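You operate a simulated robot arm through the tools that you are given. There is no shell and no other tool. Be economical: measure what you need, move in short steps, check, and stop when the job is done.

Carry out the task below with a simulated robot arm. There is one attempt and no reset: what you move stays moved.

TASK
Straighten the shelf bracket in the vice.
Fine: seat it, close the vice with fingers clear, draw the bracket arm upright, then back the vice screw right off; the bracket stays seated. Where these are worked on the way, their far stop is far enough and under half their travel is too little: vice screw.
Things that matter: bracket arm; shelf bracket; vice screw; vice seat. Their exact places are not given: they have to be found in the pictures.

It is judged by the outcome, as a careful person would: the job done as asked, and still so three seconds after it is handed in. It fails if anything else is knocked over, pushed out of place, dropped, spilled or broken.

THE ROBOT
A 7-joint arm with a two-finger parallel gripper on a trunk, on a base that drives. Base frame: it is fixed to the floor where the robot stands at the start and does not move with it; the origin is under the middle of the robot, x ahead of it, y to its left, z up; the surface under the hand at the start is at about z = 800. Lengths are in mm, angles in degrees, forces in N, time in s.
With the tool pointing down near the work surface it reaches from about 280 to 720 mm from the robot's upright axis, wherever it stands. Its first joint turns from -166.0 to 166.0 degrees. Places, roughly: bracket arm [500, 0, 900]; vice screw [200, 0, 900]; vice seat [300, 0, 900]. Payload 1.57 kg.
Tool frame: the origin (TCP) lies between the finger pads and is the grasp point; the fingertips stand 30 mm ahead of it; z points along the fingers, y is the line along which they close. The gripper opens to 80 mm. The fingers are 17 mm wide and 12 mm thick; the gripper's body (40 by 82 mm) begins 80 mm behind the TCP.
Orientation is told as [roll, pitch, yaw] about the base's x, y, z axes, in that order, counted from this pose: with the fingers straight down and closing along the base's y, the tool's x points along the base's -x, its y along +y and its z along -z.

THE INTERFACE
- The arm moves only by the tool send_rows. Its argument "moves" is a list of rows, each a list of 3 entries, a list of its own where there are three numbers: the turn, a rotation vector about the tool's x, y, z in degrees, then the shift along the tool's x, y, z in cm, then the opening in per cent of the stroke, from 0 (shut) to 100 (fully open). In form: [[[ax, ay, az], [tx, ty, tz], hand], ...]. A call has 1 to 10 rows; each row is the pose to reach, as a shift and turn from the pose commanded when the call began, along the tool's axes at that moment. Each row takes 0.2 s and may step no farther than 50 mm and 8.6 degrees from the row before; otherwise, or with a gripper value out of range, the whole call is refused. Where a pose cannot be reached the arm comes as near as it can. A force on the tool above 40 N (or 10 N above the force at the start of the call, whichever is more), or a blocked arm, ends the call early, and 0.2 s more pass. Each finger travels about 72 mm/s and halts on what it meets, pressing with about 21 N; the grip force reading is that of the motor and also rises with nothing between the fingers. The clock runs only during rows and for 0.2 s after the last one: add rows that repeat a pose to give the fingers time. It gives the time, the measured TCP pose, the force on the tool (base axes), the opening and the grip force at its end, in the units of the frame above (readings bear some noise), with the torque about the TCP (base axes, N m) and any sound that the robot's microphone picked up.
- Cameras (640 x 400 px; columns grow to the right, rows downward): "scene" is now at [-21.8, 105.6, 1347.5]; the picture's right is [-0.44, -0.90, 0.00], its down [-0.68, 0.34, -0.65] and it looks along [0.58, -0.29, -0.76] (base axes); focal length 230 px, centre (320, 200). "wrist" rides on the gripper at [72, -7, -122] in the tool frame; the picture's right is [0.09, 1.00, 0.00], its down [-0.84, 0.08, -0.54] and it looks along [-0.54, 0.05, 0.84] (tool axes); focal length 238 px, centre (320, 200).
- grab_frame(camera): a new picture of that camera. The clock stands still meanwhile.
- slide_trunk(by): slides the trunk up (or, below 0, down) by that many mm; the arm and the scene camera ride with it, the base frame stays. It gives what a move gives, with no picture.
- roll_base(legs): drives the robot by 1 to 6 legs, each [ahead, left, turn to the left] in mm, mm and degrees, along the robot's own axes; the way and the turn of a leg run together, so that a leg with both is an arc; at most 1500 mm and 180 degrees a leg. The arm and the cameras ride along, it lands a little off, and it stops where it bumps. It gives what a move gives.
- head_to(pan, tilt): turns the head with the scene camera to pan (to the left, within 86 degrees either way) and tilt (down, from -29 to 69), counted from straight ahead of the robot. It gives what a move gives.
- pixel_to_xyz(camera, pixels): there is no depth. For up to 12 entries [column, row, z] of the newest picture of that camera ("zoom" is the newest enlarged one), the place [x, y] in the base frame at which the ray of that pixel passes the height z, good to about 3 mm. The clock stands still meanwhile.
- zoom(camera, box): a new picture of the part [left, top, right, bottom] of that camera's present view, enlarged. The clock stands still meanwhile.
- sign_off(): hands the job in; it is judged then, once.

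Work in short steps. Measure before you move; look again where a grasp or a placing could have gone wrong, and mend it. You have 80 turns and 48 pictures in all, those below and enlarged ones among them. Open the gripper and draw the arm clear of the work before you hand the job in, unless the task says otherwise; then end with one line.

The tools are called after "Call:" as name(argument=value, ...) on one line, values as JSON. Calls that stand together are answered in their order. send_rows: Moves the arm, as the interface text tells. Its arguments: {"type":"object","properties":{"moves":{"type":"array"}},"required":["moves"]} The other tools are called the same way: slide_trunk (by) slides the trunk up or down; roll_base (legs) drives the base; head_to (pan, tilt) turns the head that bears the scene camera; grab_frame (camera) takes a picture; pixel_to_xyz (camera, pixels) gives the place at which the rays of pixels pass given heights; zoom (camera, box) takes an enlarged picture of a part of a camera's view; sign_off () hands the job in.

At the start:

```text
clock: 0.0
ee_pos: [410.7, 35.9, 1115.9]
tool_rot: [-0.1, -0.1, -0.1]
force: [-0.1, 0.2, 0.4]
torque: [0.01, 0.01, 0.01]
gripper_width: 80.0
grip_force: 0.1
trunk travel left (down, up): [-25.0, 90.0]
robot x, y, heading: [1.4, -1.1, -0.2]
head pan, tilt: [-26.4, 49.4]
```

scene: 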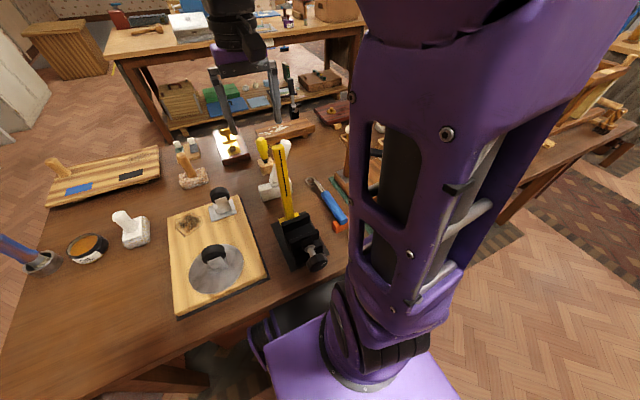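
wrist: 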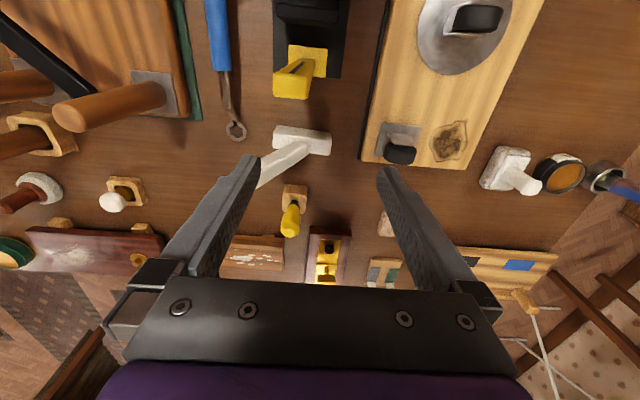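

The vice seems to be the black block at scene (300,240), with a yellow strip leaning out of it. I'll zoom in on it from both cameras.

Call:
zoom(camera="scene", box=[220, 120, 380, 290])

Call:
zoom(camera="wrist", box=[200, 0, 440, 280])

```text
2.35 times, centred on (300, 205) of scene
```

zoom: 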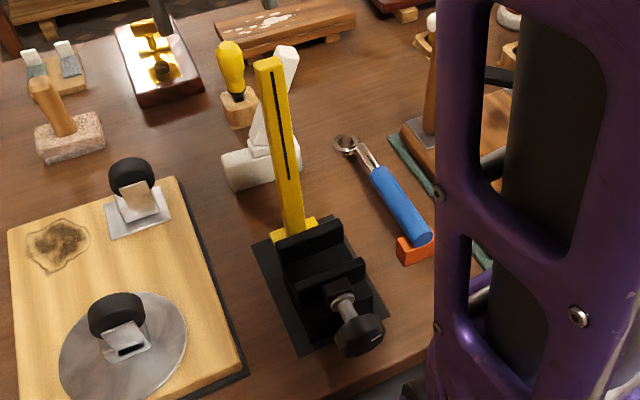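

```text
1.43 times, centred on (320, 140) of wrist
```

zoom: 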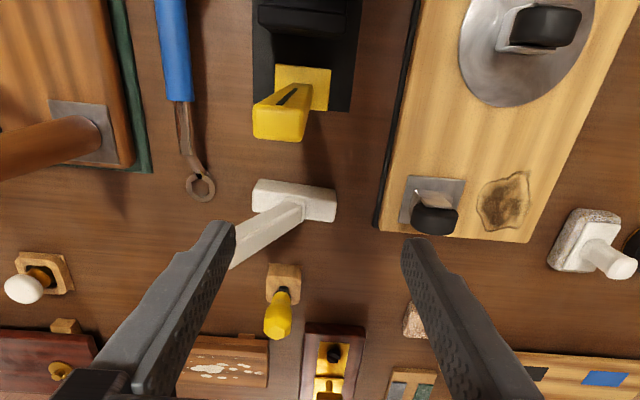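

I'll measure the vice, knob and yellow piece at several assumed heights.

Call:
pixel_to_xyz(camera="zoom", pixels=[[275, 70, 800], [275, 70, 1000], [297, 85, 950]])

Call:
pixel_to_xyz(camera="wrist", pixels=[[290, 90, 800], [308, 60, 810], [308, 60, 850], [290, 90, 900], [290, 90, 950], [343, 78, 800], [275, 78, 800]])

Call:
pixel_to_xyz(camera="scene", pixels=[[283, 220, 800], [328, 248, 800], [295, 268, 800], [317, 262, 850], [317, 262, 830], [265, 148, 1000], [285, 145, 950], [294, 214, 830]])

```text
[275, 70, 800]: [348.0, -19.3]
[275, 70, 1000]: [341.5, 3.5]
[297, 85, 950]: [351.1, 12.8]
```

```text
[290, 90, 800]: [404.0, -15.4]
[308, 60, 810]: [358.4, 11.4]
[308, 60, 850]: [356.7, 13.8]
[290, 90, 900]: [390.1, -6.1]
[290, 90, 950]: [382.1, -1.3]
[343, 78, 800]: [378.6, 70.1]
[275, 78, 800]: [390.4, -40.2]
```

```text
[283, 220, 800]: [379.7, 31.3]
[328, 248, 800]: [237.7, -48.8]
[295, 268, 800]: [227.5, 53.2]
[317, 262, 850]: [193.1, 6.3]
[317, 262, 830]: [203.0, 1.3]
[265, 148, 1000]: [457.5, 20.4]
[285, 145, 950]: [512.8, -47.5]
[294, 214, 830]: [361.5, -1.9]
```

The two views put the yellow post standing nearly upright at the back of the vice. The white L-piece at scene (272,180) leans, so it may be the bracket; I'll zoom in closer on both.

Call:
zoom(camera="scene", box=[245, 130, 325, 210])

Call:
zoom(camera="scene", box=[260, 200, 350, 280])

Call:
zoom(camera="wrist", box=[240, 0, 360, 200])

```text
5.00 times, centred on (285, 170) of scene
```

zoom: 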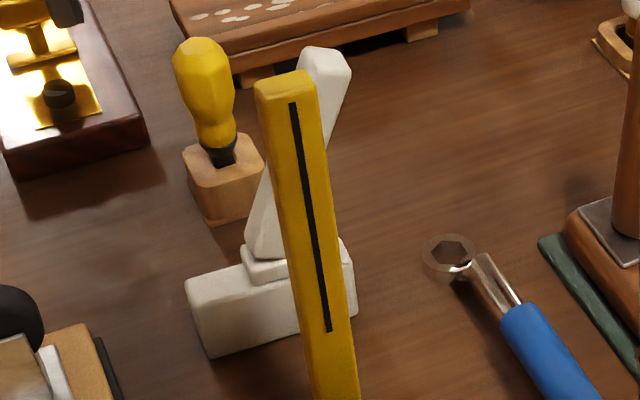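

```text
5.00 times, centred on (305, 240) of scene
```

zoom: 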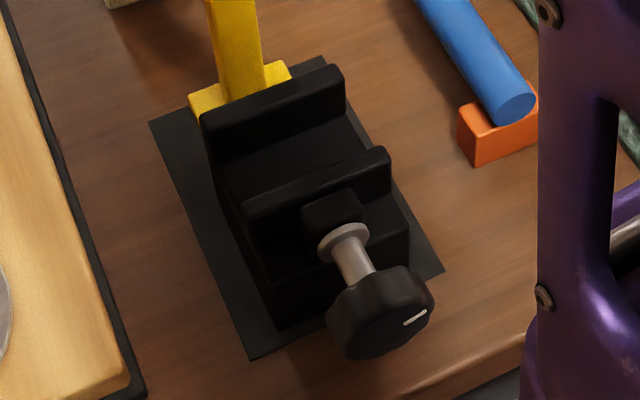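

```text
2.00 times, centred on (300, 100) of wrist
```

zoom: 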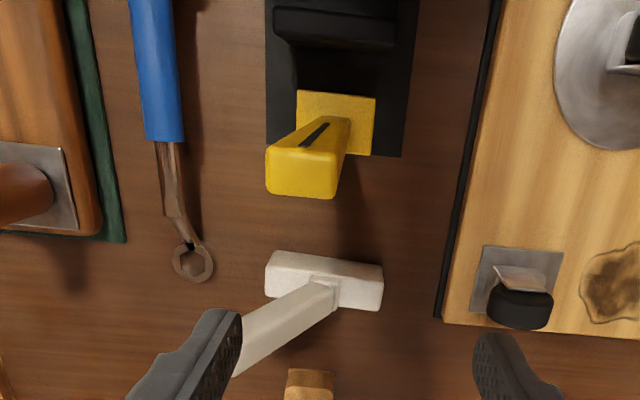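

The white piece is a block with a leaning arm (the bracket), and the yellow post is the upright gauge. The vice gap runs along y, with the screw knob facing the robot. Next I'll measure the block, jaws and knob.

Call:
pixel_to_xyz(camera="wrist", pixels=[[276, 126, 800], [331.5, 134, 800], [330, 155, 800], [273, 148.5, 800], [276, 126, 835], [331.5, 134, 835], [330, 155, 835], [273, 148.5, 835]])

Call:
pixel_to_xyz(camera="scene", pixels=[[263, 201.4, 800], [292.4, 193, 800], [258.5, 187, 835], [281, 226.5, 880], [309, 213, 880], [290, 242, 880], [319, 230, 880], [287, 236, 850], [320, 262, 860], [285, 223, 880], [282, 219, 820], [300, 213, 820]])

```text
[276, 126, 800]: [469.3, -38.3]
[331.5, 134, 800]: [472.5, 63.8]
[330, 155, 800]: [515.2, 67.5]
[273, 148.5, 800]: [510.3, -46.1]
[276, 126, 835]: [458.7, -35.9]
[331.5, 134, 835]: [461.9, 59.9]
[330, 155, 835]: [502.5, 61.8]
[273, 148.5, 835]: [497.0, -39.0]
```

```text
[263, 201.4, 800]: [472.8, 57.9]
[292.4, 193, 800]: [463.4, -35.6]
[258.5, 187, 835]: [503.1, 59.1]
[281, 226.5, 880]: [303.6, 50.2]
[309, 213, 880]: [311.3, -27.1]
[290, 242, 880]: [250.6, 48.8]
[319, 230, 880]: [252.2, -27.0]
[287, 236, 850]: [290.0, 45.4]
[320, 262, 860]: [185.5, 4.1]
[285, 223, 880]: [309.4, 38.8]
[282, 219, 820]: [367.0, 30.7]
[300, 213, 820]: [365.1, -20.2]
```

The fingers will need to close along x, so I'll yaw the tool 90°. That puts the wrist camera on the +y side, looking toward −y at the bracket and vice.

Call:
send_rows(moves=[[[0, 0, 8.5], [-0.6, 0.6, 0], 100], [[0, 0, 17], [-1.2, 1.2, 0], 100], [[0, 0, 25.5], [-1.8, 1.8, 0], 100], [[0, 0, 34], [-2.4, 2.4, 0], 100], [[0, 0, 42.5], [-3, 3, 0], 100], [[0, 0, 51], [-3.6, 3.6, 0], 100], [[0, 0, 59.5], [-4.2, 4.2, 0], 100], [[0, 0, 68], [-4.8, 4.8, 0], 100], [[0, 0, 76.5], [-5.4, 5.4, 0], 100], [[0, 0, 85], [-6, 6, 0], 100]])

```text
clock: 2.2
ee_pos: [470.5, 95.4, 1116.2]
tool_rot: [0.0, 0.0, -85.1]
force: [0.1, -1.2, 0.5]
torque: [0.0, 0.02, 0.0]
gripper_width: 80.2
grip_force: 0.0
trunk travel left (down, up): [-25.0, 90.0]
robot x, y, heading: [2.5, 0.5, 0.1]
head pan, tilt: [-26.4, 49.4]
```

Now I'll finish the yaw, then tilt the tool 30° and lower it for a more side-on view.

Call:
send_rows(moves=[[[0, 0, 5], [0, 0, 0], 100]])

Call:
send_rows(moves=[[[0, -8, 0], [2, 0, 2.5], 100], [[0, -16, 0], [4, 0, 5], 100], [[0, -24, 0], [6, 0, 7.5], 100], [[0, -30, 0], [8, 0, 10], 100]])

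Call:
grab_frame(camera="wrist")

Call:
zoom(camera="scene", box=[220, 120, 380, 290])

```text
clock: 2.6
ee_pos: [469.9, 96.0, 1115.9]
tool_rot: [0.0, 0.1, -90.1]
force: [-0.1, 0.3, 0.1]
torque: [0.01, 0.0, 0.01]
gripper_width: 79.9
grip_force: 0.1
trunk travel left (down, up): [-25.0, 90.0]
robot x, y, heading: [0.2, -0.2, 0.0]
head pan, tilt: [-26.4, 49.4]
```

```text
clock: 3.6
ee_pos: [471.6, 175.5, 1015.0]
tool_rot: [0.1, -30.0, -90.1]
force: [-0.2, -0.5, 0.5]
torque: [0.03, -0.01, 0.01]
gripper_width: 80.0
grip_force: 0.0
trunk travel left (down, up): [-25.0, 90.0]
robot x, y, heading: [-1.8, 1.4, -0.0]
head pan, tilt: [-26.4, 49.4]
```

```text
40 pictures are left
```

wrist: 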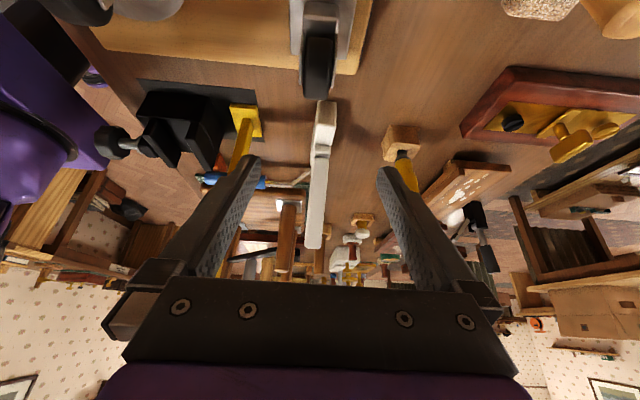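

```text
2.35 times, centred on (300, 205) of scene
```

zoom: 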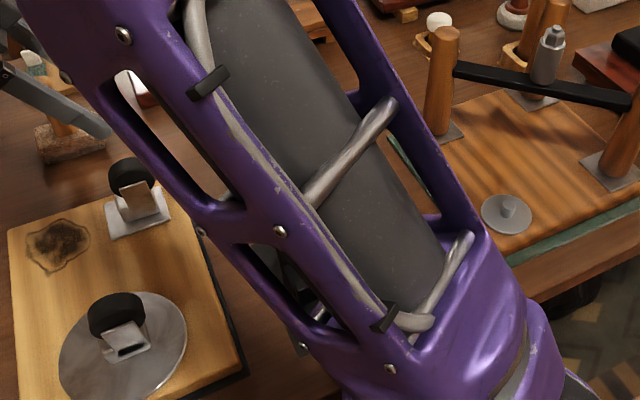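

This view is upside down, with the table at the top. I'll zoom on the vice and bracket.

Call:
zoom(camera="wrist", box=[90, 70, 360, 250])

```text
2.22 times, centred on (225, 160) of wrist
```

zoom: 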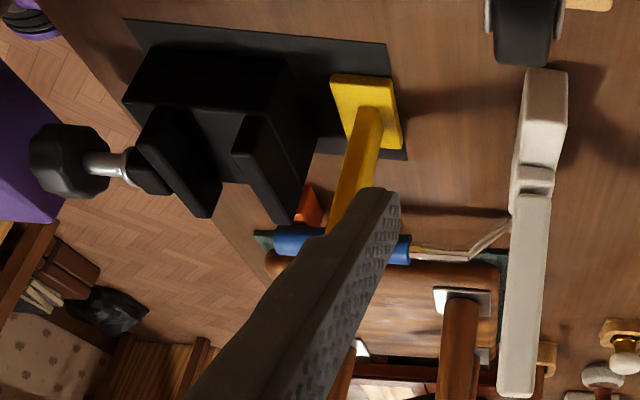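

I'll zoom further into the vice jaws and into the bracket.

Call:
zoom(camera="wrist", box=[130, 75, 230, 170])

Call:
zoom(camera="wrist", box=[280, 90, 370, 255])

```text
4.21 times, centred on (180, 122) of wrist
```

zoom: 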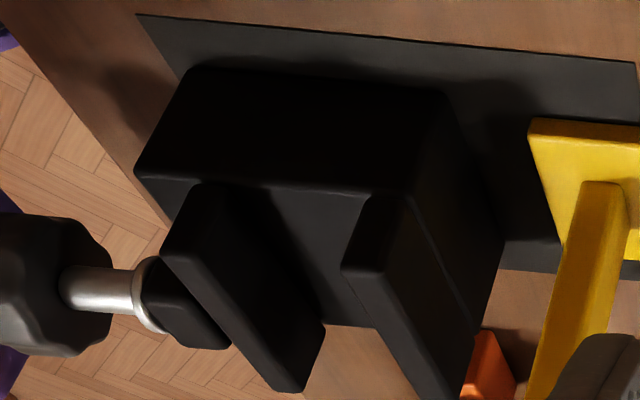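

```text
2.42 times, centred on (325, 172) of wrist
```

zoom: 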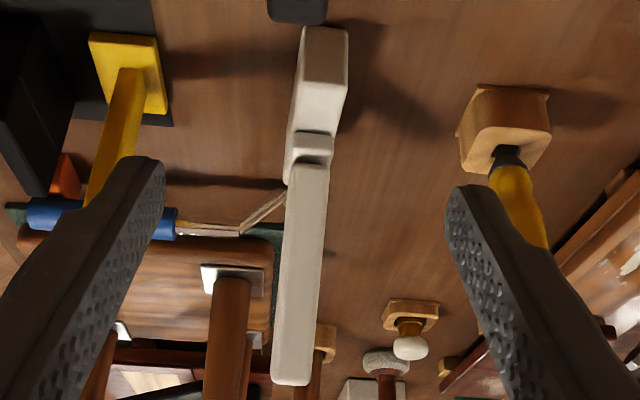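

Now I can measure the jaws, the bed edge and the bracket corners as rays at two heights, then intersect them.

Call:
pixel_to_xyz(camera="wrist", pixels=[[136.1, 115.3, 850], [201.4, 120.8, 850], [161, 119.6, 850], [189.5, 121.5, 850], [149, 90.5, 800], [209, 97, 800], [142, 134, 900], [184.5, 138.6, 900], [144, 134, 880], [115, 150, 850]])

Call:
pixel_to_xyz(camera="zoom", pixels=[[305, 28, 800], [347, 30, 800], [300, 92, 840], [343, 97, 840], [300, 92, 860], [343, 97, 860], [290, 165, 860], [330, 165, 880], [272, 383, 950], [308, 385, 950], [272, 383, 1000], [308, 385, 1000]])

```text
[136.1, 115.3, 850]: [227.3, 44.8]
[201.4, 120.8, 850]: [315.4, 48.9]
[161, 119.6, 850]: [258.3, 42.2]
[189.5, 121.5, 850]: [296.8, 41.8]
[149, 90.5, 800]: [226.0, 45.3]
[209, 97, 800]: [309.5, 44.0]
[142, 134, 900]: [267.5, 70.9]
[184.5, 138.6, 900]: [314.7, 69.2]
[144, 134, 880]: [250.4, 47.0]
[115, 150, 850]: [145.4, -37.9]
```

```text
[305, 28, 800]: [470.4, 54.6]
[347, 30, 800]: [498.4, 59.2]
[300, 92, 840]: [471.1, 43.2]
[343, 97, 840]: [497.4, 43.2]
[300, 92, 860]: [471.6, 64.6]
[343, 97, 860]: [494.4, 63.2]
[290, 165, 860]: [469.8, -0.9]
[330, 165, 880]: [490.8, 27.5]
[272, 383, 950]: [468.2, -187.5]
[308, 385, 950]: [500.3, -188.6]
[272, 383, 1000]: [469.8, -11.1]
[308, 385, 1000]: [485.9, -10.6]
```

The rays intersect consistently:

| Part | x (mm) | y (mm) | z (mm) |
|---|---|---|---|
| Jaw gap | 258–297 | | bed 850, jaw tops about 880 |
| Bracket block | 470–497 | −36 to 57 | top about 852 |

The bracket arm leans toward −y, with its tip near (480,−50,988). The seat is too close to reach from here, so I'll back the base off 150 mm.

Call:
roll_base(legs=[[-150, 0, 0]])

```text
clock: 5.0
ee_pos: [322.9, 175.3, 1014.4]
tool_rot: [0.0, -30.0, -89.9]
force: [0.3, -0.2, 0.8]
torque: [0.0, -0.02, 0.01]
gripper_width: 80.0
grip_force: 0.1
trunk travel left (down, up): [-25.0, 90.0]
robot x, y, heading: [-150.1, -1.4, 0.0]
head pan, tilt: [-26.4, 49.4]
```

Bring the tool above the bracket's +y side and reduce the tilt to 8°.

Call:
send_rows(moves=[[[0, 4.5, 0], [-1.9, 3.2, 0.3], 100], [[0, 9, 0], [-3.8, 6.4, 0.6], 100], [[0, 13.5, 0], [-5.7, 9.7, 0.9], 100], [[0, 18, 0], [-7.7, 12.9, 1.2], 100], [[0, 22, 0], [-9.6, 16.1, 1.45], 100]])

Call:
grab_frame(camera="wrist")

Call:
grab_frame(camera="scene")

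```text
clock: 6.2
ee_pos: [482.6, 84.2, 1047.0]
tool_rot: [0.1, -8.0, -90.0]
force: [-1.1, -0.4, 0.3]
torque: [0.02, 0.01, 0.0]
gripper_width: 80.0
grip_force: 0.0
trunk travel left (down, up): [-25.0, 90.0]
robot x, y, heading: [-149.2, -0.4, 0.0]
head pan, tilt: [-26.4, 49.4]
```

```text
35 pictures are left
```

wrist: 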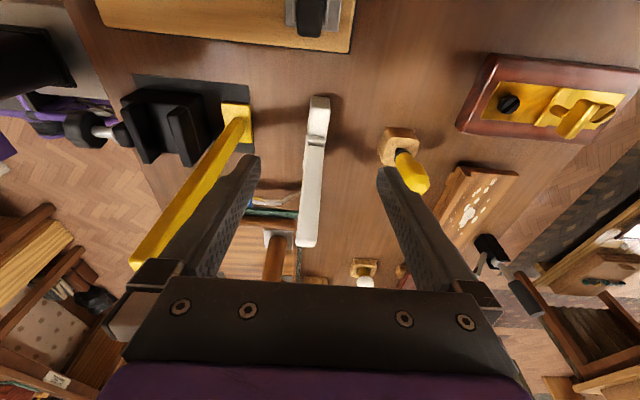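

```text
34 pictures are left
```

scene: 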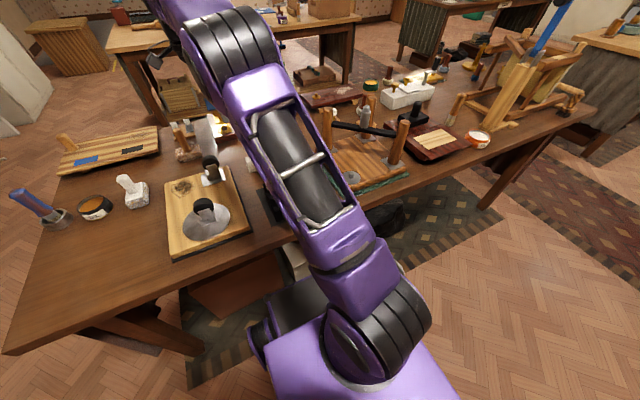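

The post at x≈366 lies between the bracket and the vice, so I'll carry the bracket over it. First I'll zoom in to refine the block's x position and yaw.

Call:
zoom(camera="wrist", box=[270, 80, 370, 260])

Call:
zoom(camera="wrist", box=[285, 85, 345, 165])

```text
2.22 times, centred on (320, 170) of wrist
```

zoom: 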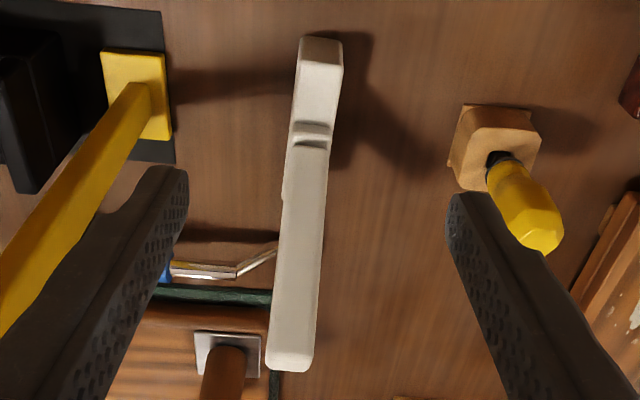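

```text
5.00 times, centred on (315, 125) of wrist
```

zoom: 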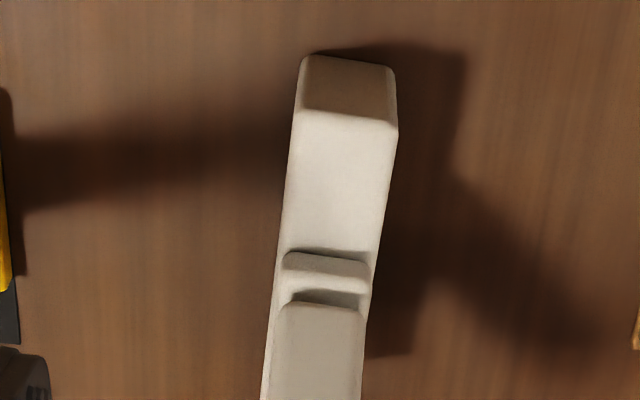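

Call:
pixel_to_xyz(camera="zoom", pixels=[[303, 56, 800], [394, 68, 800], [294, 108, 840], [397, 128, 840], [294, 108, 852], [397, 128, 852], [276, 265, 852], [372, 280, 852], [284, 255, 852], [370, 262, 860], [278, 305, 875], [365, 310, 875]])

```text
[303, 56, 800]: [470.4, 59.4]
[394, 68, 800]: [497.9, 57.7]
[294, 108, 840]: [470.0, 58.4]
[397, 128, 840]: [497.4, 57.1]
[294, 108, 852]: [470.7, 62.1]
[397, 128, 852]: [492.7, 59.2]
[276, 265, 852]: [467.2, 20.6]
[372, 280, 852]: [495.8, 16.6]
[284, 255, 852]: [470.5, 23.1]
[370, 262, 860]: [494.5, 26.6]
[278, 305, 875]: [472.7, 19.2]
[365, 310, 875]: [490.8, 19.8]
```

Refined figures: block top z≈842, centre x≈483 and 27 mm wide, so seated its top would be about 892, against jaws at 879. I'll grip only the top ~9 mm, straddling the arm at y≈16, and approach that now.

Call:
send_rows(moves=[[[0, 2, 0], [-1.2, 0, 3.7], 100], [[0, 4, 0], [-2.4, 0, 7.4], 100], [[0, 4, 0], [-3.6, 0, 11.1], 100], [[0, 4, 0], [-4.78, 0, 14.8], 100], [[0, 4, 0], [-4.78, 0, 14.8], 100]])

Call:
grab_frame(camera="wrist")

```text
clock: 7.4
ee_pos: [485.2, 15.2, 908.1]
tool_rot: [-0.1, -4.0, -90.1]
force: [0.3, -0.1, 0.1]
torque: [-0.02, 0.0, 0.01]
gripper_width: 79.9
grip_force: 0.1
trunk travel left (down, up): [-25.0, 90.0]
robot x, y, heading: [-152.3, -3.7, -0.1]
head pan, tilt: [-26.4, 49.4]
```

```text
31 pictures are left
```

wrist: 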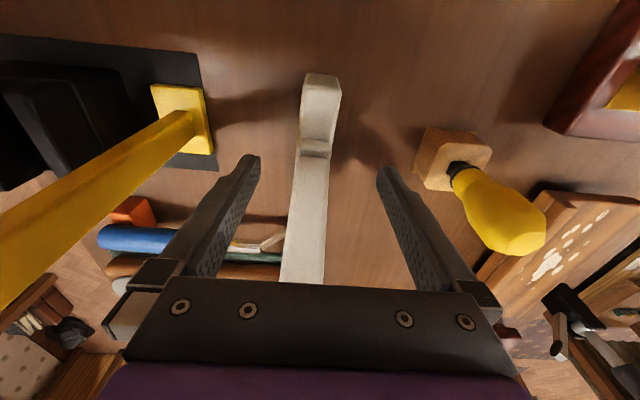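

The alignment looks good: the block sits midway between the fingers. I'll descend 45 mm and close.

Call:
send_rows(moves=[[[0, 0, 0], [0.2, -0.1, 2.5], 100], [[0, 0, 0], [0.4, -0.1, 4.5], 90], [[0, 0, 0], [0.4, -0.1, 4.5], 60], [[0, 0, 0], [0.4, -0.1, 4.5], 40], [[0, 0, 0], [0.4, -0.1, 4.5], 20], [[0, 0, 0], [0.4, -0.1, 4.5], 20], [[0, 0, 0], [0.4, -0.1, 4.5], 20]])

Call:
grab_frame(camera="wrist")

```text
clock: 9.0
ee_pos: [484.8, 16.4, 862.8]
tool_rot: [-0.1, -3.9, -90.0]
force: [0.0, -0.2, -1.5]
torque: [0.07, 0.01, -0.06]
gripper_width: 27.4
grip_force: 20.8
trunk travel left (down, up): [-25.0, 90.0]
robot x, y, heading: [-146.9, 2.5, -0.2]
head pan, tilt: [-26.4, 49.4]
```

```text
30 pictures are left
```

wrist: 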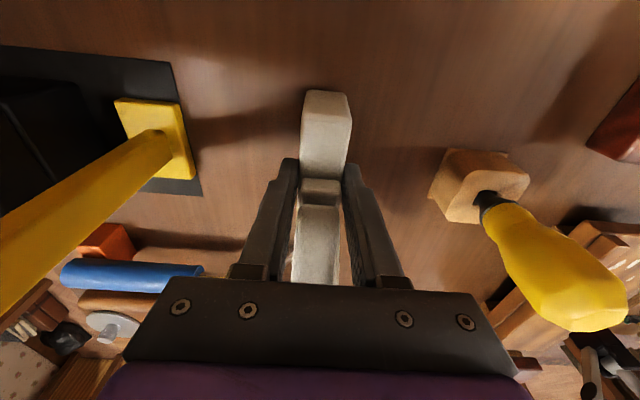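

Gripped at 27.4 mm with 20.8 N, so I'll lift 30 mm and check that it holds.

Call:
send_rows(moves=[[[0, 0, 0], [0, 0, -1], 10], [[0, 0, 0], [0, 0, -2], 10], [[0, 0, 0], [0, 0, -3], 10], [[0, 0, 0], [0, 0, -3], 10]])

Call:
grab_frame(camera="wrist")

```text
clock: 10.0
ee_pos: [482.6, 18.5, 893.0]
tool_rot: [0.0, -4.0, -90.1]
force: [-1.0, 0.6, -1.8]
torque: [0.06, 0.02, -0.02]
gripper_width: 27.6
grip_force: 20.4
trunk travel left (down, up): [-25.0, 90.0]
robot x, y, heading: [-150.5, -1.8, 0.1]
head pan, tilt: [-26.4, 49.4]
```

```text
29 pictures are left
```

wrist: 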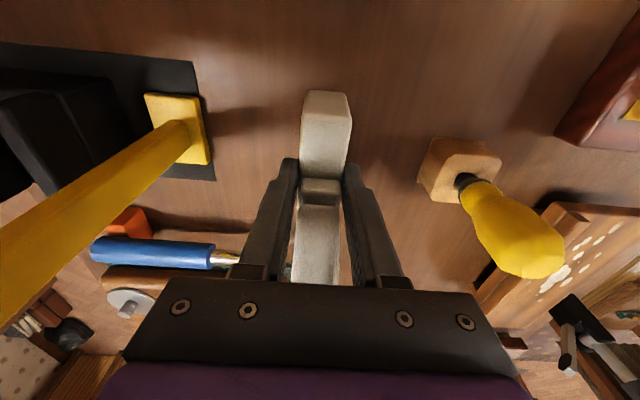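

It holds, with a load of about 1.8 N. I'll lift above the yellow post to TCP z≈1150.

Call:
send_rows(moves=[[[0, 0, 0], [-0.3, 0, -4.3], 10], [[0, 0, 0], [-0.6, 0, -8.6], 10], [[0, 0, 0], [-0.9, 0, -12.9], 10], [[0, 0, 0], [-1.2, 0, -17.2], 10], [[0, 0, 0], [-1.5, 0, -21.5], 10], [[0, 0, 0], [-1.8, 0, -25.7], 10], [[0, 0, 0], [-1.8, 0, -25.7], 10]])

```text
clock: 11.6
ee_pos: [482.8, 20.7, 1151.1]
tool_rot: [-0.1, -4.0, -90.1]
force: [1.2, 0.0, -2.6]
torque: [0.03, 0.02, 0.03]
gripper_width: 27.4
grip_force: 21.3
trunk travel left (down, up): [-25.0, 90.0]
robot x, y, heading: [-151.4, -2.9, 0.3]
head pan, tilt: [-26.4, 49.4]
```

Move −202 mm in x to above the vice gap.

Call:
send_rows(moves=[[[0, 0, 0], [0, -4, 0], 10], [[0, 0, 0], [0, -8, 0], 10], [[0, 0, 0], [0, -12, 0], 10], [[0, 0, 0], [0, -16, 0], 10], [[0, 0, 0], [0, -20.2, 0], 10], [[0, 0, 0], [0, -20.2, 0], 10]])

Call:
grab_frame(camera="wrist")

Call:
grab_frame(camera="scene")

```text
clock: 13.0
ee_pos: [282.5, 19.5, 1153.8]
tool_rot: [0.0, -4.0, -90.0]
force: [-0.7, 0.5, -1.6]
torque: [0.05, -0.04, -0.03]
gripper_width: 27.7
grip_force: 20.7
trunk travel left (down, up): [-25.0, 90.0]
robot x, y, heading: [-150.7, 1.5, 0.1]
head pan, tilt: [-26.4, 49.4]
```

```text
28 pictures are left
```

wrist: 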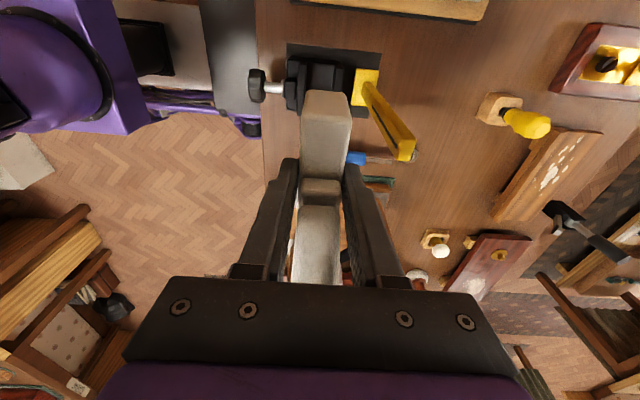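

```text
27 pictures are left
```

scene: 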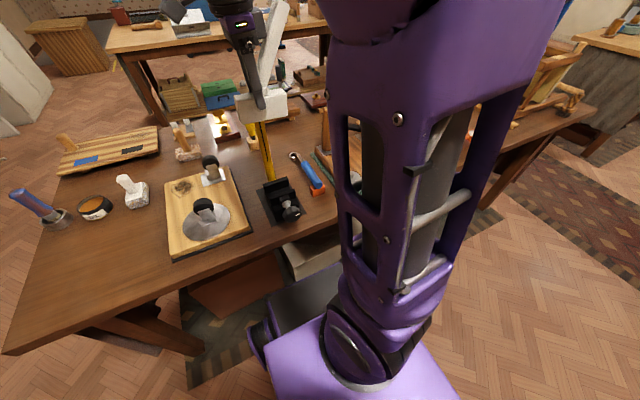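

Descend to TCP z≈1000 and check the alignment over the gap.

Call:
send_rows(moves=[[[0, 0, 0], [0.1, 0, 4], 10], [[0, 0, 0], [0.4, 0, 8], 10], [[0, 0, 0], [0.7, 0, 12], 10], [[0, 0, 0], [0.8, 0, 15.3], 10], [[0, 0, 0], [0.8, 0, 15.3], 10]])

Call:
zoom(camera="wrist", box=[200, 0, 440, 220])

Call:
zoom(camera="scene", box=[220, 100, 340, 240])

```text
clock: 14.2
ee_pos: [279.0, 16.8, 998.6]
tool_rot: [0.0, -4.0, -90.0]
force: [0.4, 0.9, -2.4]
torque: [0.04, 0.01, 0.01]
gripper_width: 27.7
grip_force: 21.0
trunk travel left (down, up): [-25.0, 90.0]
robot x, y, heading: [-149.3, 4.2, 0.1]
head pan, tilt: [-26.4, 49.4]
```

```text
1.82 times, centred on (320, 110) of wrist
```

zoom: 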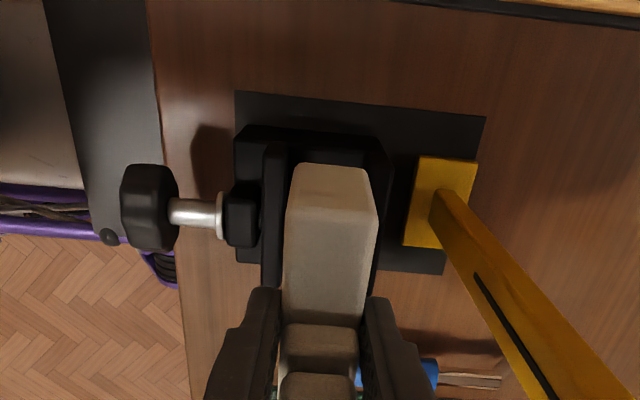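

```text
2.86 times, centred on (280, 170) of scene
```

zoom: 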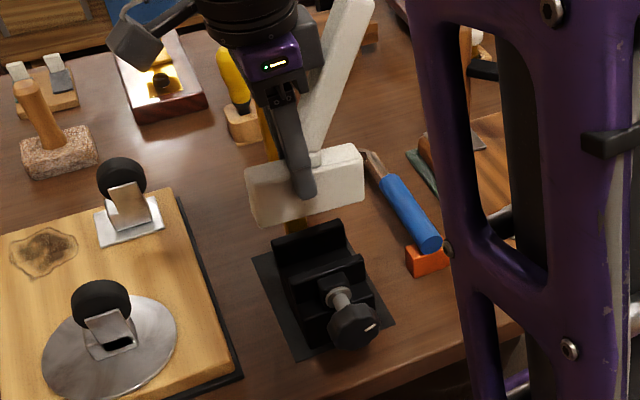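

Held level. I'll measure the jaw edges from this view before entering, then go down to just above the jaws.

Call:
zoom(camera="wrist", box=[280, 50, 360, 130])

Call:
pixel_to_xyz(camera="wrist", pixels=[[302, 78.5, 880], [290, 79, 880], [346, 78, 880], [332, 79, 880]])

```text
5.00 times, centred on (320, 90) of wrist
```

zoom: 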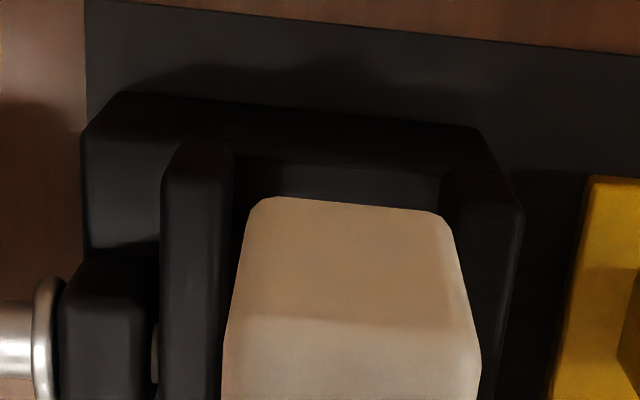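

```text
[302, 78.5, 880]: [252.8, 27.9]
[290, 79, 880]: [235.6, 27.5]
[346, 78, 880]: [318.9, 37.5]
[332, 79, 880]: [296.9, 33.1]
```

Call:
pixel_to_xyz(camera="zoom", pixels=[[228, 180, 880], [443, 195, 880], [162, 185, 880], [522, 215, 880], [278, 165, 850], [442, 175, 850], [262, 198, 935], [440, 213, 935]])

```text
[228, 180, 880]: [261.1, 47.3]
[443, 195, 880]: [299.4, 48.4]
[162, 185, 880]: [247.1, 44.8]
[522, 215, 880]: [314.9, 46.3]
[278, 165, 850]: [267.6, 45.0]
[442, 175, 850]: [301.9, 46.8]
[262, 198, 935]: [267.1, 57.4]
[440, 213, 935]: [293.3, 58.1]
```

The gap is 261–299.5 and the block spans 267–293.5, so it's centred with 6 mm each side. I'll lower it by about 80 mm in small steps.

Call:
send_rows(moves=[[[0, 0, 0], [0.2, 0, 3], 10], [[0, 0, 0], [0.4, 0, 5.5], 10], [[0, 0, 0], [0.45, 0, 6.5], 10], [[0, 0, 0], [0.5, 0, 7.2], 10], [[0, 0, 0], [0.55, 0, 7.8], 10], [[0, 0, 0], [0.56, 0, 8.1], 10], [[0, 0, 0], [0.56, 0, 8.1], 10]])

Call:
zoom(camera="wrist", box=[240, 20, 400, 200])

Call:
zoom(camera="scene", box=[230, 130, 330, 240])

```text
clock: 15.8
ee_pos: [281.0, 17.5, 918.6]
tool_rot: [0.1, -4.0, -90.0]
force: [0.6, -0.6, -2.4]
torque: [0.06, -0.01, 0.01]
gripper_width: 27.5
grip_force: 21.5
trunk travel left (down, up): [-25.0, 90.0]
robot x, y, heading: [-152.1, 0.3, 0.2]
head pan, tilt: [-26.4, 49.4]
```

```text
2.22 times, centred on (320, 110) of wrist
```

zoom: 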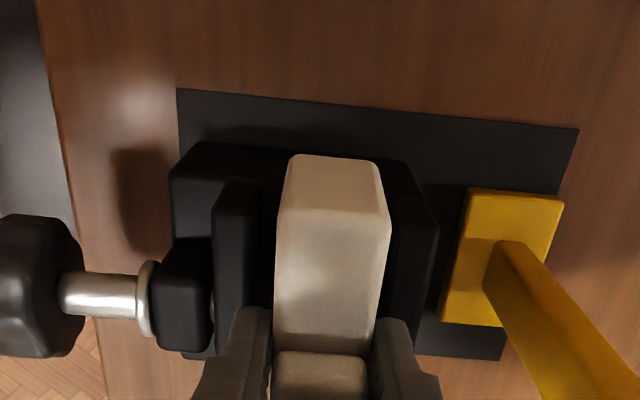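

```text
3.64 times, centred on (280, 185) of scene
```

zoom: 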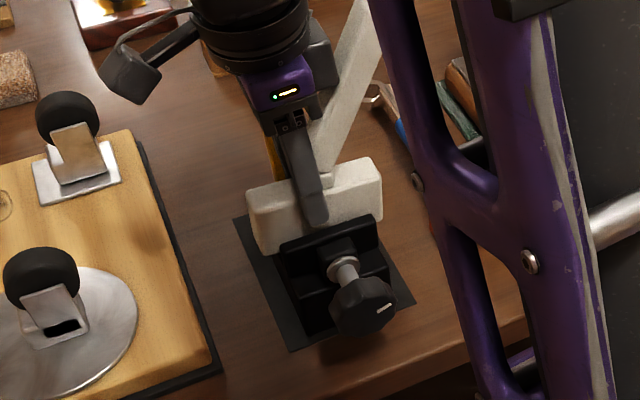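

The block is in the gap and no contact yet. I'll lower it in 1.5 mm steps and watch the force.

Call:
send_rows(moves=[[[0, 0, 0], [0, 0, 0.15], 10], [[0, 0, 0], [0, 0, 0.3], 10], [[0, 0, 0], [0, 0, 0.3], 10]])

Call:
send_rows(moves=[[[0, 0, 0], [0, 0, 0.15], 10], [[0, 0, 0], [0, 0, 0.25], 10], [[0, 0, 0], [0, 0, 0.25], 10]])

```text
clock: 16.6
ee_pos: [281.0, 16.1, 915.4]
tool_rot: [0.0, -4.1, -89.9]
force: [-0.7, 0.8, -2.5]
torque: [0.04, -0.01, 0.03]
gripper_width: 27.5
grip_force: 21.0
trunk travel left (down, up): [-25.0, 90.0]
robot x, y, heading: [-146.9, -0.9, 0.1]
head pan, tilt: [-26.4, 49.4]
```

```text
clock: 17.4
ee_pos: [280.1, 16.1, 914.0]
tool_rot: [0.0, -3.9, -90.0]
force: [-1.5, 1.8, 8.5]
torque: [0.14, -0.05, 0.05]
gripper_width: 27.6
grip_force: 21.3
trunk travel left (down, up): [-25.0, 90.0]
robot x, y, heading: [-146.9, 2.1, -0.2]
head pan, tilt: [-26.4, 49.4]
```

Contact at z≈914, which matches the bed height, so it's seated. I'll open and rise vertically.

Call:
send_rows(moves=[[[0, 0, 0], [0, 0, 0], 45], [[0, 0, 0], [0, 0, 0], 70], [[0, 0, 0], [0, 0, 0], 80], [[0, 0, 0], [0, 0, -3], 80], [[0, 0, 0], [0.4, 0, -7], 80], [[0, 0, 0], [1.5, 0, -11], 80], [[0, 0, 0], [3, 0, -15], 80]])

Call:
grab_frame(camera="wrist")

Call:
zoom(camera="scene", box=[230, 130, 330, 240])

```text
clock: 19.0
ee_pos: [280.5, 55.5, 1060.2]
tool_rot: [0.0, -4.0, -90.1]
force: [0.8, 0.2, -0.2]
torque: [0.02, -0.02, 0.03]
gripper_width: 64.0
grip_force: 0.1
trunk travel left (down, up): [-25.0, 90.0]
robot x, y, heading: [-149.9, 2.3, -0.1]
head pan, tilt: [-26.4, 49.4]
```

```text
21 pictures are left
```

wrist: 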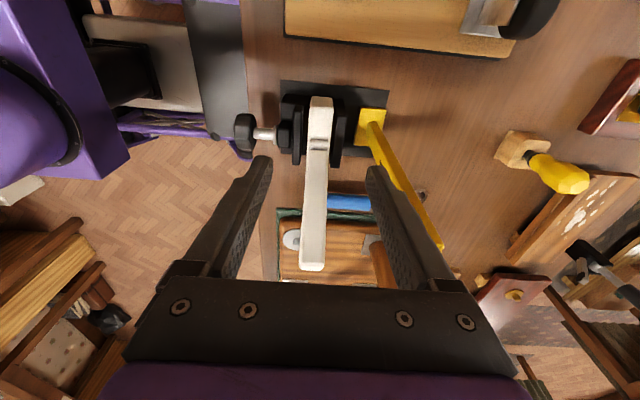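

```text
3.64 times, centred on (280, 185) of scene
```

zoom: 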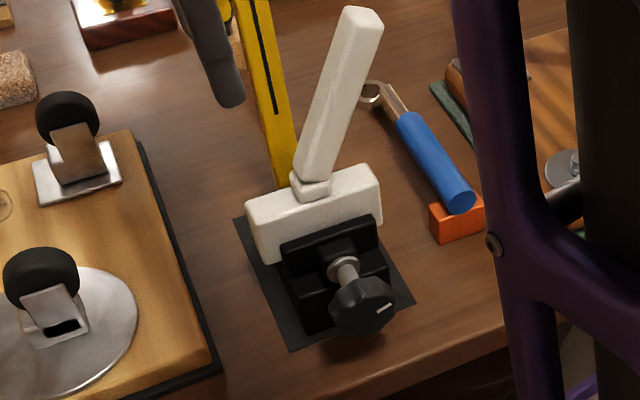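

The bracket is seated with its block between the jaws. Now I'll locate the knob by intersecting wrist and scene rays.

Call:
zoom(camera="wrist", box=[220, 80, 340, 170])

Call:
pixel_to_xyz(camera="wrist", pixels=[[244, 131, 850], [244, 131, 880], [264, 134, 850], [264, 134, 880]])

Call:
pixel_to_xyz(camera="scene", pixels=[[301, 213, 850], [301, 213, 880], [296.5, 204, 850], [296.5, 204, 880]])

```text
4.44 times, centred on (280, 125) of wrist
```

zoom: 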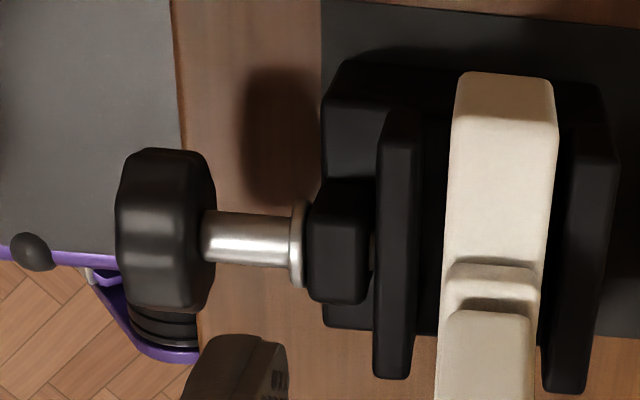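

```text
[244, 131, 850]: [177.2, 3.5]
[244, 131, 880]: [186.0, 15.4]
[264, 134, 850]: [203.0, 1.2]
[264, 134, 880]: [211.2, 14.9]
```

```text
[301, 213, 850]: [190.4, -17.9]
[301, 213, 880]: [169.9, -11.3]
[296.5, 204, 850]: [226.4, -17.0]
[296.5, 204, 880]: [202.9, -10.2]
```

Call:
pixel_to_xyz(camera="scene", pixels=[[291.5, 213.8, 850], [291.5, 213.8, 880], [286.9, 204.2, 850], [286.9, 204.2, 880], [283, 199, 880]])

Call:
pixel_to_xyz(camera="zoom", pixels=[[205, 240, 870], [290, 240, 870], [120, 230, 870], [160, 148, 870], [160, 312, 870], [248, 213, 870], [248, 267, 870]])

```text
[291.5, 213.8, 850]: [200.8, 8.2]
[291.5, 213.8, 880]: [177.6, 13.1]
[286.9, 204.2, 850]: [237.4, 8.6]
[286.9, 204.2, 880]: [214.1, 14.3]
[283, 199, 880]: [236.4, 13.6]
```

```text
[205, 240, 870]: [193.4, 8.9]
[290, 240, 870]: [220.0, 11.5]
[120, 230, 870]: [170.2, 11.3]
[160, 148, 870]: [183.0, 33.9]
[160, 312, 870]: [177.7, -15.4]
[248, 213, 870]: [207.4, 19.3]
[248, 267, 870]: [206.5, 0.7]
```

The screw axis is about y≈10, z≈870, and the knob spans x≈168–193 with a diameter of about 48 mm. To turn it, the tool must point along +x, so I'll back off another 220 mm for room.

Call:
roll_base(legs=[[-220, 0, 0]])

```text
clock: 20.7
ee_pos: [58.7, 58.0, 1057.7]
tool_rot: [0.0, -4.0, -90.0]
force: [-0.4, -0.1, -0.7]
torque: [-0.02, 0.01, 0.0]
gripper_width: 63.9
grip_force: 0.0
trunk travel left (down, up): [-25.0, 90.0]
robot x, y, heading: [-369.9, -0.4, -0.5]
head pan, tilt: [-26.4, 49.4]
```

I'll untilt and yaw back to the home orientation; the tip-forward turn follows.

Call:
send_rows(moves=[[[0, 4, 0], [0, 0, 0], 100]])

Call:
send_rows(moves=[[[0, 0, -8.5], [-0.5, 0, 0], 100], [[0, 0, -17], [-1, 0, 0], 100], [[0, 0, -25.5], [-1.5, 0, 0], 100], [[0, 0, -34], [-2, 0, 0], 100], [[0, 0, -42.5], [-2.5, 0, 0], 100], [[0, 0, -51], [-3, 0, 0], 100], [[0, 0, -59.5], [-3.5, 0, 0], 100], [[0, 0, -68], [-4, 0, 0], 100], [[0, 0, -76.5], [-4.5, 0, 0], 100], [[0, 0, -85], [-4.8, 0, 0], 100]])

Call:
send_rows(moves=[[[0, 0, -5], [0, 0, 0], 100]])

Call:
send_rows(moves=[[[0, -8.5, 0], [0.5, 0, 0], 100], [[0, -17, 0], [1, 0, 0], 100], [[0, -25.5, 0], [1.5, 0, 0.5], 100], [[0, -34, 0], [2, 0, 1], 100], [[0, -42.5, 0], [3, 0, 1.5], 100], [[0, -51, 0], [4, 0, 2], 100], [[0, -59.5, 0], [5, 0, 3], 100], [[0, -68, 0], [6, 0, 4], 100], [[0, -76.5, 0], [7, 0, 5], 100], [[0, -85, 0], [8, 0, 6], 100]])

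```text
clock: 21.1
ee_pos: [59.1, 58.6, 1058.5]
tool_rot: [0.0, -0.1, -90.0]
force: [0.5, -0.5, 0.6]
torque: [-0.01, -0.02, 0.02]
gripper_width: 80.2
grip_force: 0.1
trunk travel left (down, up): [-25.0, 90.0]
robot x, y, heading: [-367.5, -3.1, -0.0]
head pan, tilt: [-26.4, 49.4]
```

```text
clock: 23.3
ee_pos: [58.2, 9.7, 1059.5]
tool_rot: [0.0, 0.0, -4.9]
force: [-0.2, 0.0, -0.5]
torque: [0.0, 0.0, 0.02]
gripper_width: 79.8
grip_force: 0.0
trunk travel left (down, up): [-25.0, 90.0]
robot x, y, heading: [-368.6, 4.8, -0.2]
head pan, tilt: [-26.4, 49.4]
```

```text
clock: 23.7
ee_pos: [59.0, 9.4, 1059.9]
tool_rot: [-0.1, 0.0, 0.1]
force: [-0.6, 0.3, 0.2]
torque: [-0.01, 0.0, -0.02]
gripper_width: 79.9
grip_force: 0.0
trunk travel left (down, up): [-25.0, 90.0]
robot x, y, heading: [-372.0, 0.7, -0.1]
head pan, tilt: [-26.4, 49.4]
```

```text
clock: 24.7
ee_pos: [39.3, 6.8, 976.7]
tool_rot: [-0.3, -24.2, -0.1]
force: [0.1, -0.5, 0.1]
torque: [-0.01, 0.02, -0.01]
gripper_width: 80.1
grip_force: 0.1
trunk travel left (down, up): [-25.0, 90.0]
robot x, y, heading: [-366.9, 0.2, 0.2]
head pan, tilt: [-26.4, 49.4]
stopped in row 5: the arm was blocked; the commanded pose is now the measured one
```

The arm was blocked while tipping, so I'll look before going on.

Call:
grab_frame(camera="scene")

```text
18 pictures are left
```

scene: 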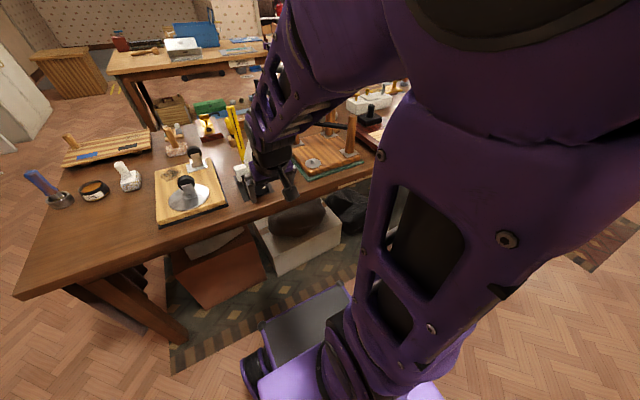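

Tipping fully forward is beyond the arm's wrist range. Instead I'll grip the knob from above and turn it by rolling the tool about x, in strokes. First I'll return to vertical, above the knob.

Call:
send_rows(moves=[[[0, 6, 0], [-3.1, 0.1, 1.6], 100], [[0, 12, 0], [-6.3, 0.2, 3.2], 100], [[0, 18, 0], [-9.4, 0.3, 4.8], 90], [[0, 24.1, 0], [-12.6, 0.3, 6.4], 80], [[0, 24.1, 0], [-12.6, 0.3, 6.4], 80]])

Call:
grab_frame(camera="wrist")

```text
clock: 25.9
ee_pos: [181.5, 11.1, 973.0]
tool_rot: [-0.3, -0.2, 0.0]
force: [-0.5, 0.1, -0.1]
torque: [0.01, 0.0, 0.0]
gripper_width: 64.0
grip_force: 0.0
trunk travel left (down, up): [-25.0, 90.0]
robot x, y, heading: [-370.5, 0.6, -0.1]
head pan, tilt: [-26.4, 49.4]
```

```text
17 pictures are left
```

wrist: 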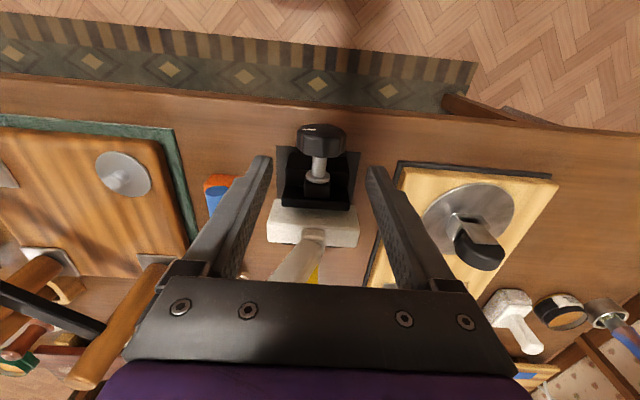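

The knob is at wrist (321,140); I'll measure it from this view.

Call:
pixel_to_xyz(camera="wrist", pixels=[[297, 142, 870], [346, 142, 870], [321, 126, 894], [321, 157, 870], [318, 170, 870], [318, 182, 870], [295, 215, 892], [358, 222, 892], [318, 190, 880], [250, 100, 800]])

```text
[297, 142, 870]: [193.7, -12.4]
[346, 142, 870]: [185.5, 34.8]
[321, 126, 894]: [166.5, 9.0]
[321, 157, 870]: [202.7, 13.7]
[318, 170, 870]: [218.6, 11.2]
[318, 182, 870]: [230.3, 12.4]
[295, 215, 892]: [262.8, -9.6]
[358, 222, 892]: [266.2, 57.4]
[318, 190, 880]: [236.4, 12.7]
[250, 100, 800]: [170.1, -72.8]
```

The knob centre is about (182, 11, 870), 47 mm across. I'll descend with the fingers astride it in y, then close.

Call:
send_rows(moves=[[[0, 0, 0], [0, 0, 4.5], 80], [[0, 0, 0], [0, 0, 8], 80], [[0, 0, 0], [0, 0, 9.1], 80], [[0, 0, 0], [0, 0, 9.1], 50], [[0, 0, 0], [0, 0, 9.1], 40], [[0, 0, 0], [0, 0, 9.1], 40]])

```text
clock: 27.3
ee_pos: [180.2, 11.7, 880.2]
tool_rot: [-0.2, -0.5, 0.1]
force: [1.0, 15.3, 0.8]
torque: [0.16, -0.61, 0.09]
gripper_width: 45.8
grip_force: 45.1
trunk travel left (down, up): [-25.0, 90.0]
robot x, y, heading: [-370.2, -4.6, 0.1]
head pan, tilt: [-26.4, 49.4]
```

Gripped at 45.8 mm. A 15 N side load says the knob's centre is slightly to +y, so I'll ease 2 mm that way, then turn 40° clockwise about the axis.

Call:
send_rows(moves=[[[0, 0, 0], [0, 0.2, 0], 30], [[0, 0, 0], [0, 0.2, 0], 30]])

Call:
send_rows(moves=[[[-8, 0, 0], [0, -0.17, 0.01], 20], [[-16, 0, 0], [0, -0.33, 0.05], 20], [[-24, 0, 0], [0, -0.49, 0.1], 20], [[-32, 0, 0], [0, -0.64, 0.18], 20], [[-40, 0, 0], [0, -0.77, 0.28], 20], [[-40, 0, 0], [0, -0.77, 0.28], 20]])

Call:
grab_frame(camera="wrist")

```text
clock: 27.9
ee_pos: [181.0, 10.9, 881.0]
tool_rot: [-0.3, -0.3, -0.1]
force: [-1.8, 9.9, 0.3]
torque: [0.09, -0.5, 0.73]
gripper_width: 45.6
grip_force: 44.8
trunk travel left (down, up): [-25.0, 90.0]
robot x, y, heading: [-368.6, -2.3, -0.2]
head pan, tilt: [-26.4, 49.4]
```

```text
clock: 29.3
ee_pos: [179.8, 4.3, 878.1]
tool_rot: [39.8, -0.4, -0.2]
force: [-1.4, 2.5, 11.8]
torque: [0.12, 0.97, -0.19]
gripper_width: 45.4
grip_force: 45.3
trunk travel left (down, up): [-25.0, 90.0]
robot x, y, heading: [-371.7, 3.4, -0.1]
head pan, tilt: [-26.4, 49.4]
```

```text
16 pictures are left
```

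wrist: 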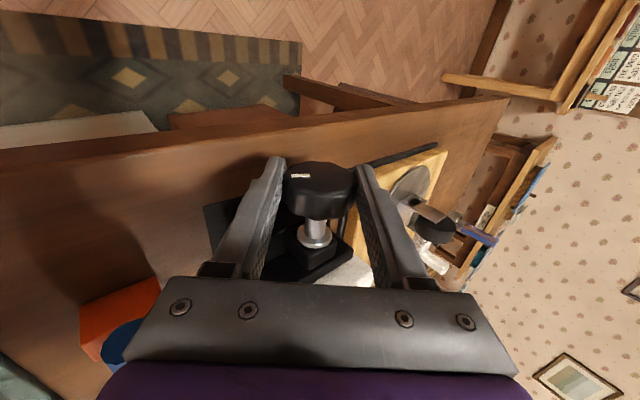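

The knob's mark (298,175) stayed beside the left finger, so it's turning with the hand. I'll continue another 20°, then open.

Call:
send_rows(moves=[[[-8, 0, 0], [0, -0.17, 0.01], 20], [[-16, 0, 0], [0, -0.33, 0.05], 20], [[-20, 0, 0], [0, -0.41, 0.07], 20], [[-20, 0, 0], [0, -0.41, 0.07], 40], [[-20, 0, 0], [0, -0.41, 0.07], 80], [[-20, 0, 0], [0, -0.41, 0.07], 80]])

Call:
zoom(camera="wrist", box=[220, 100, 420, 300])

```text
clock: 30.7
ee_pos: [179.7, 2.6, 873.3]
tool_rot: [59.7, -0.3, 0.0]
force: [-0.4, 0.0, 0.5]
torque: [-0.03, 0.03, 0.0]
gripper_width: 64.1
grip_force: 0.2
trunk travel left (down, up): [-25.0, 90.0]
robot x, y, heading: [-370.8, 2.2, 0.1]
head pan, tilt: [-26.4, 49.4]
```

```text
2.00 times, centred on (320, 200) of wrist
```

zoom: 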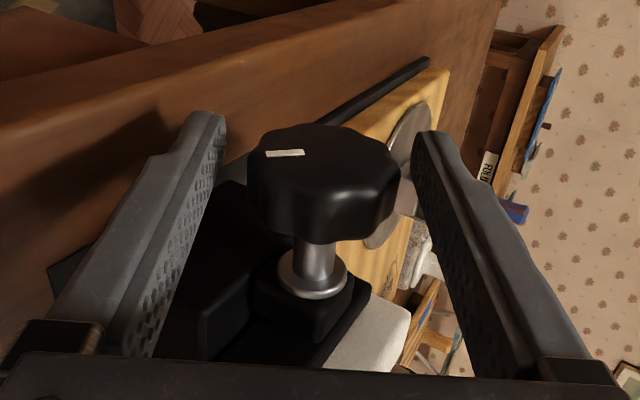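

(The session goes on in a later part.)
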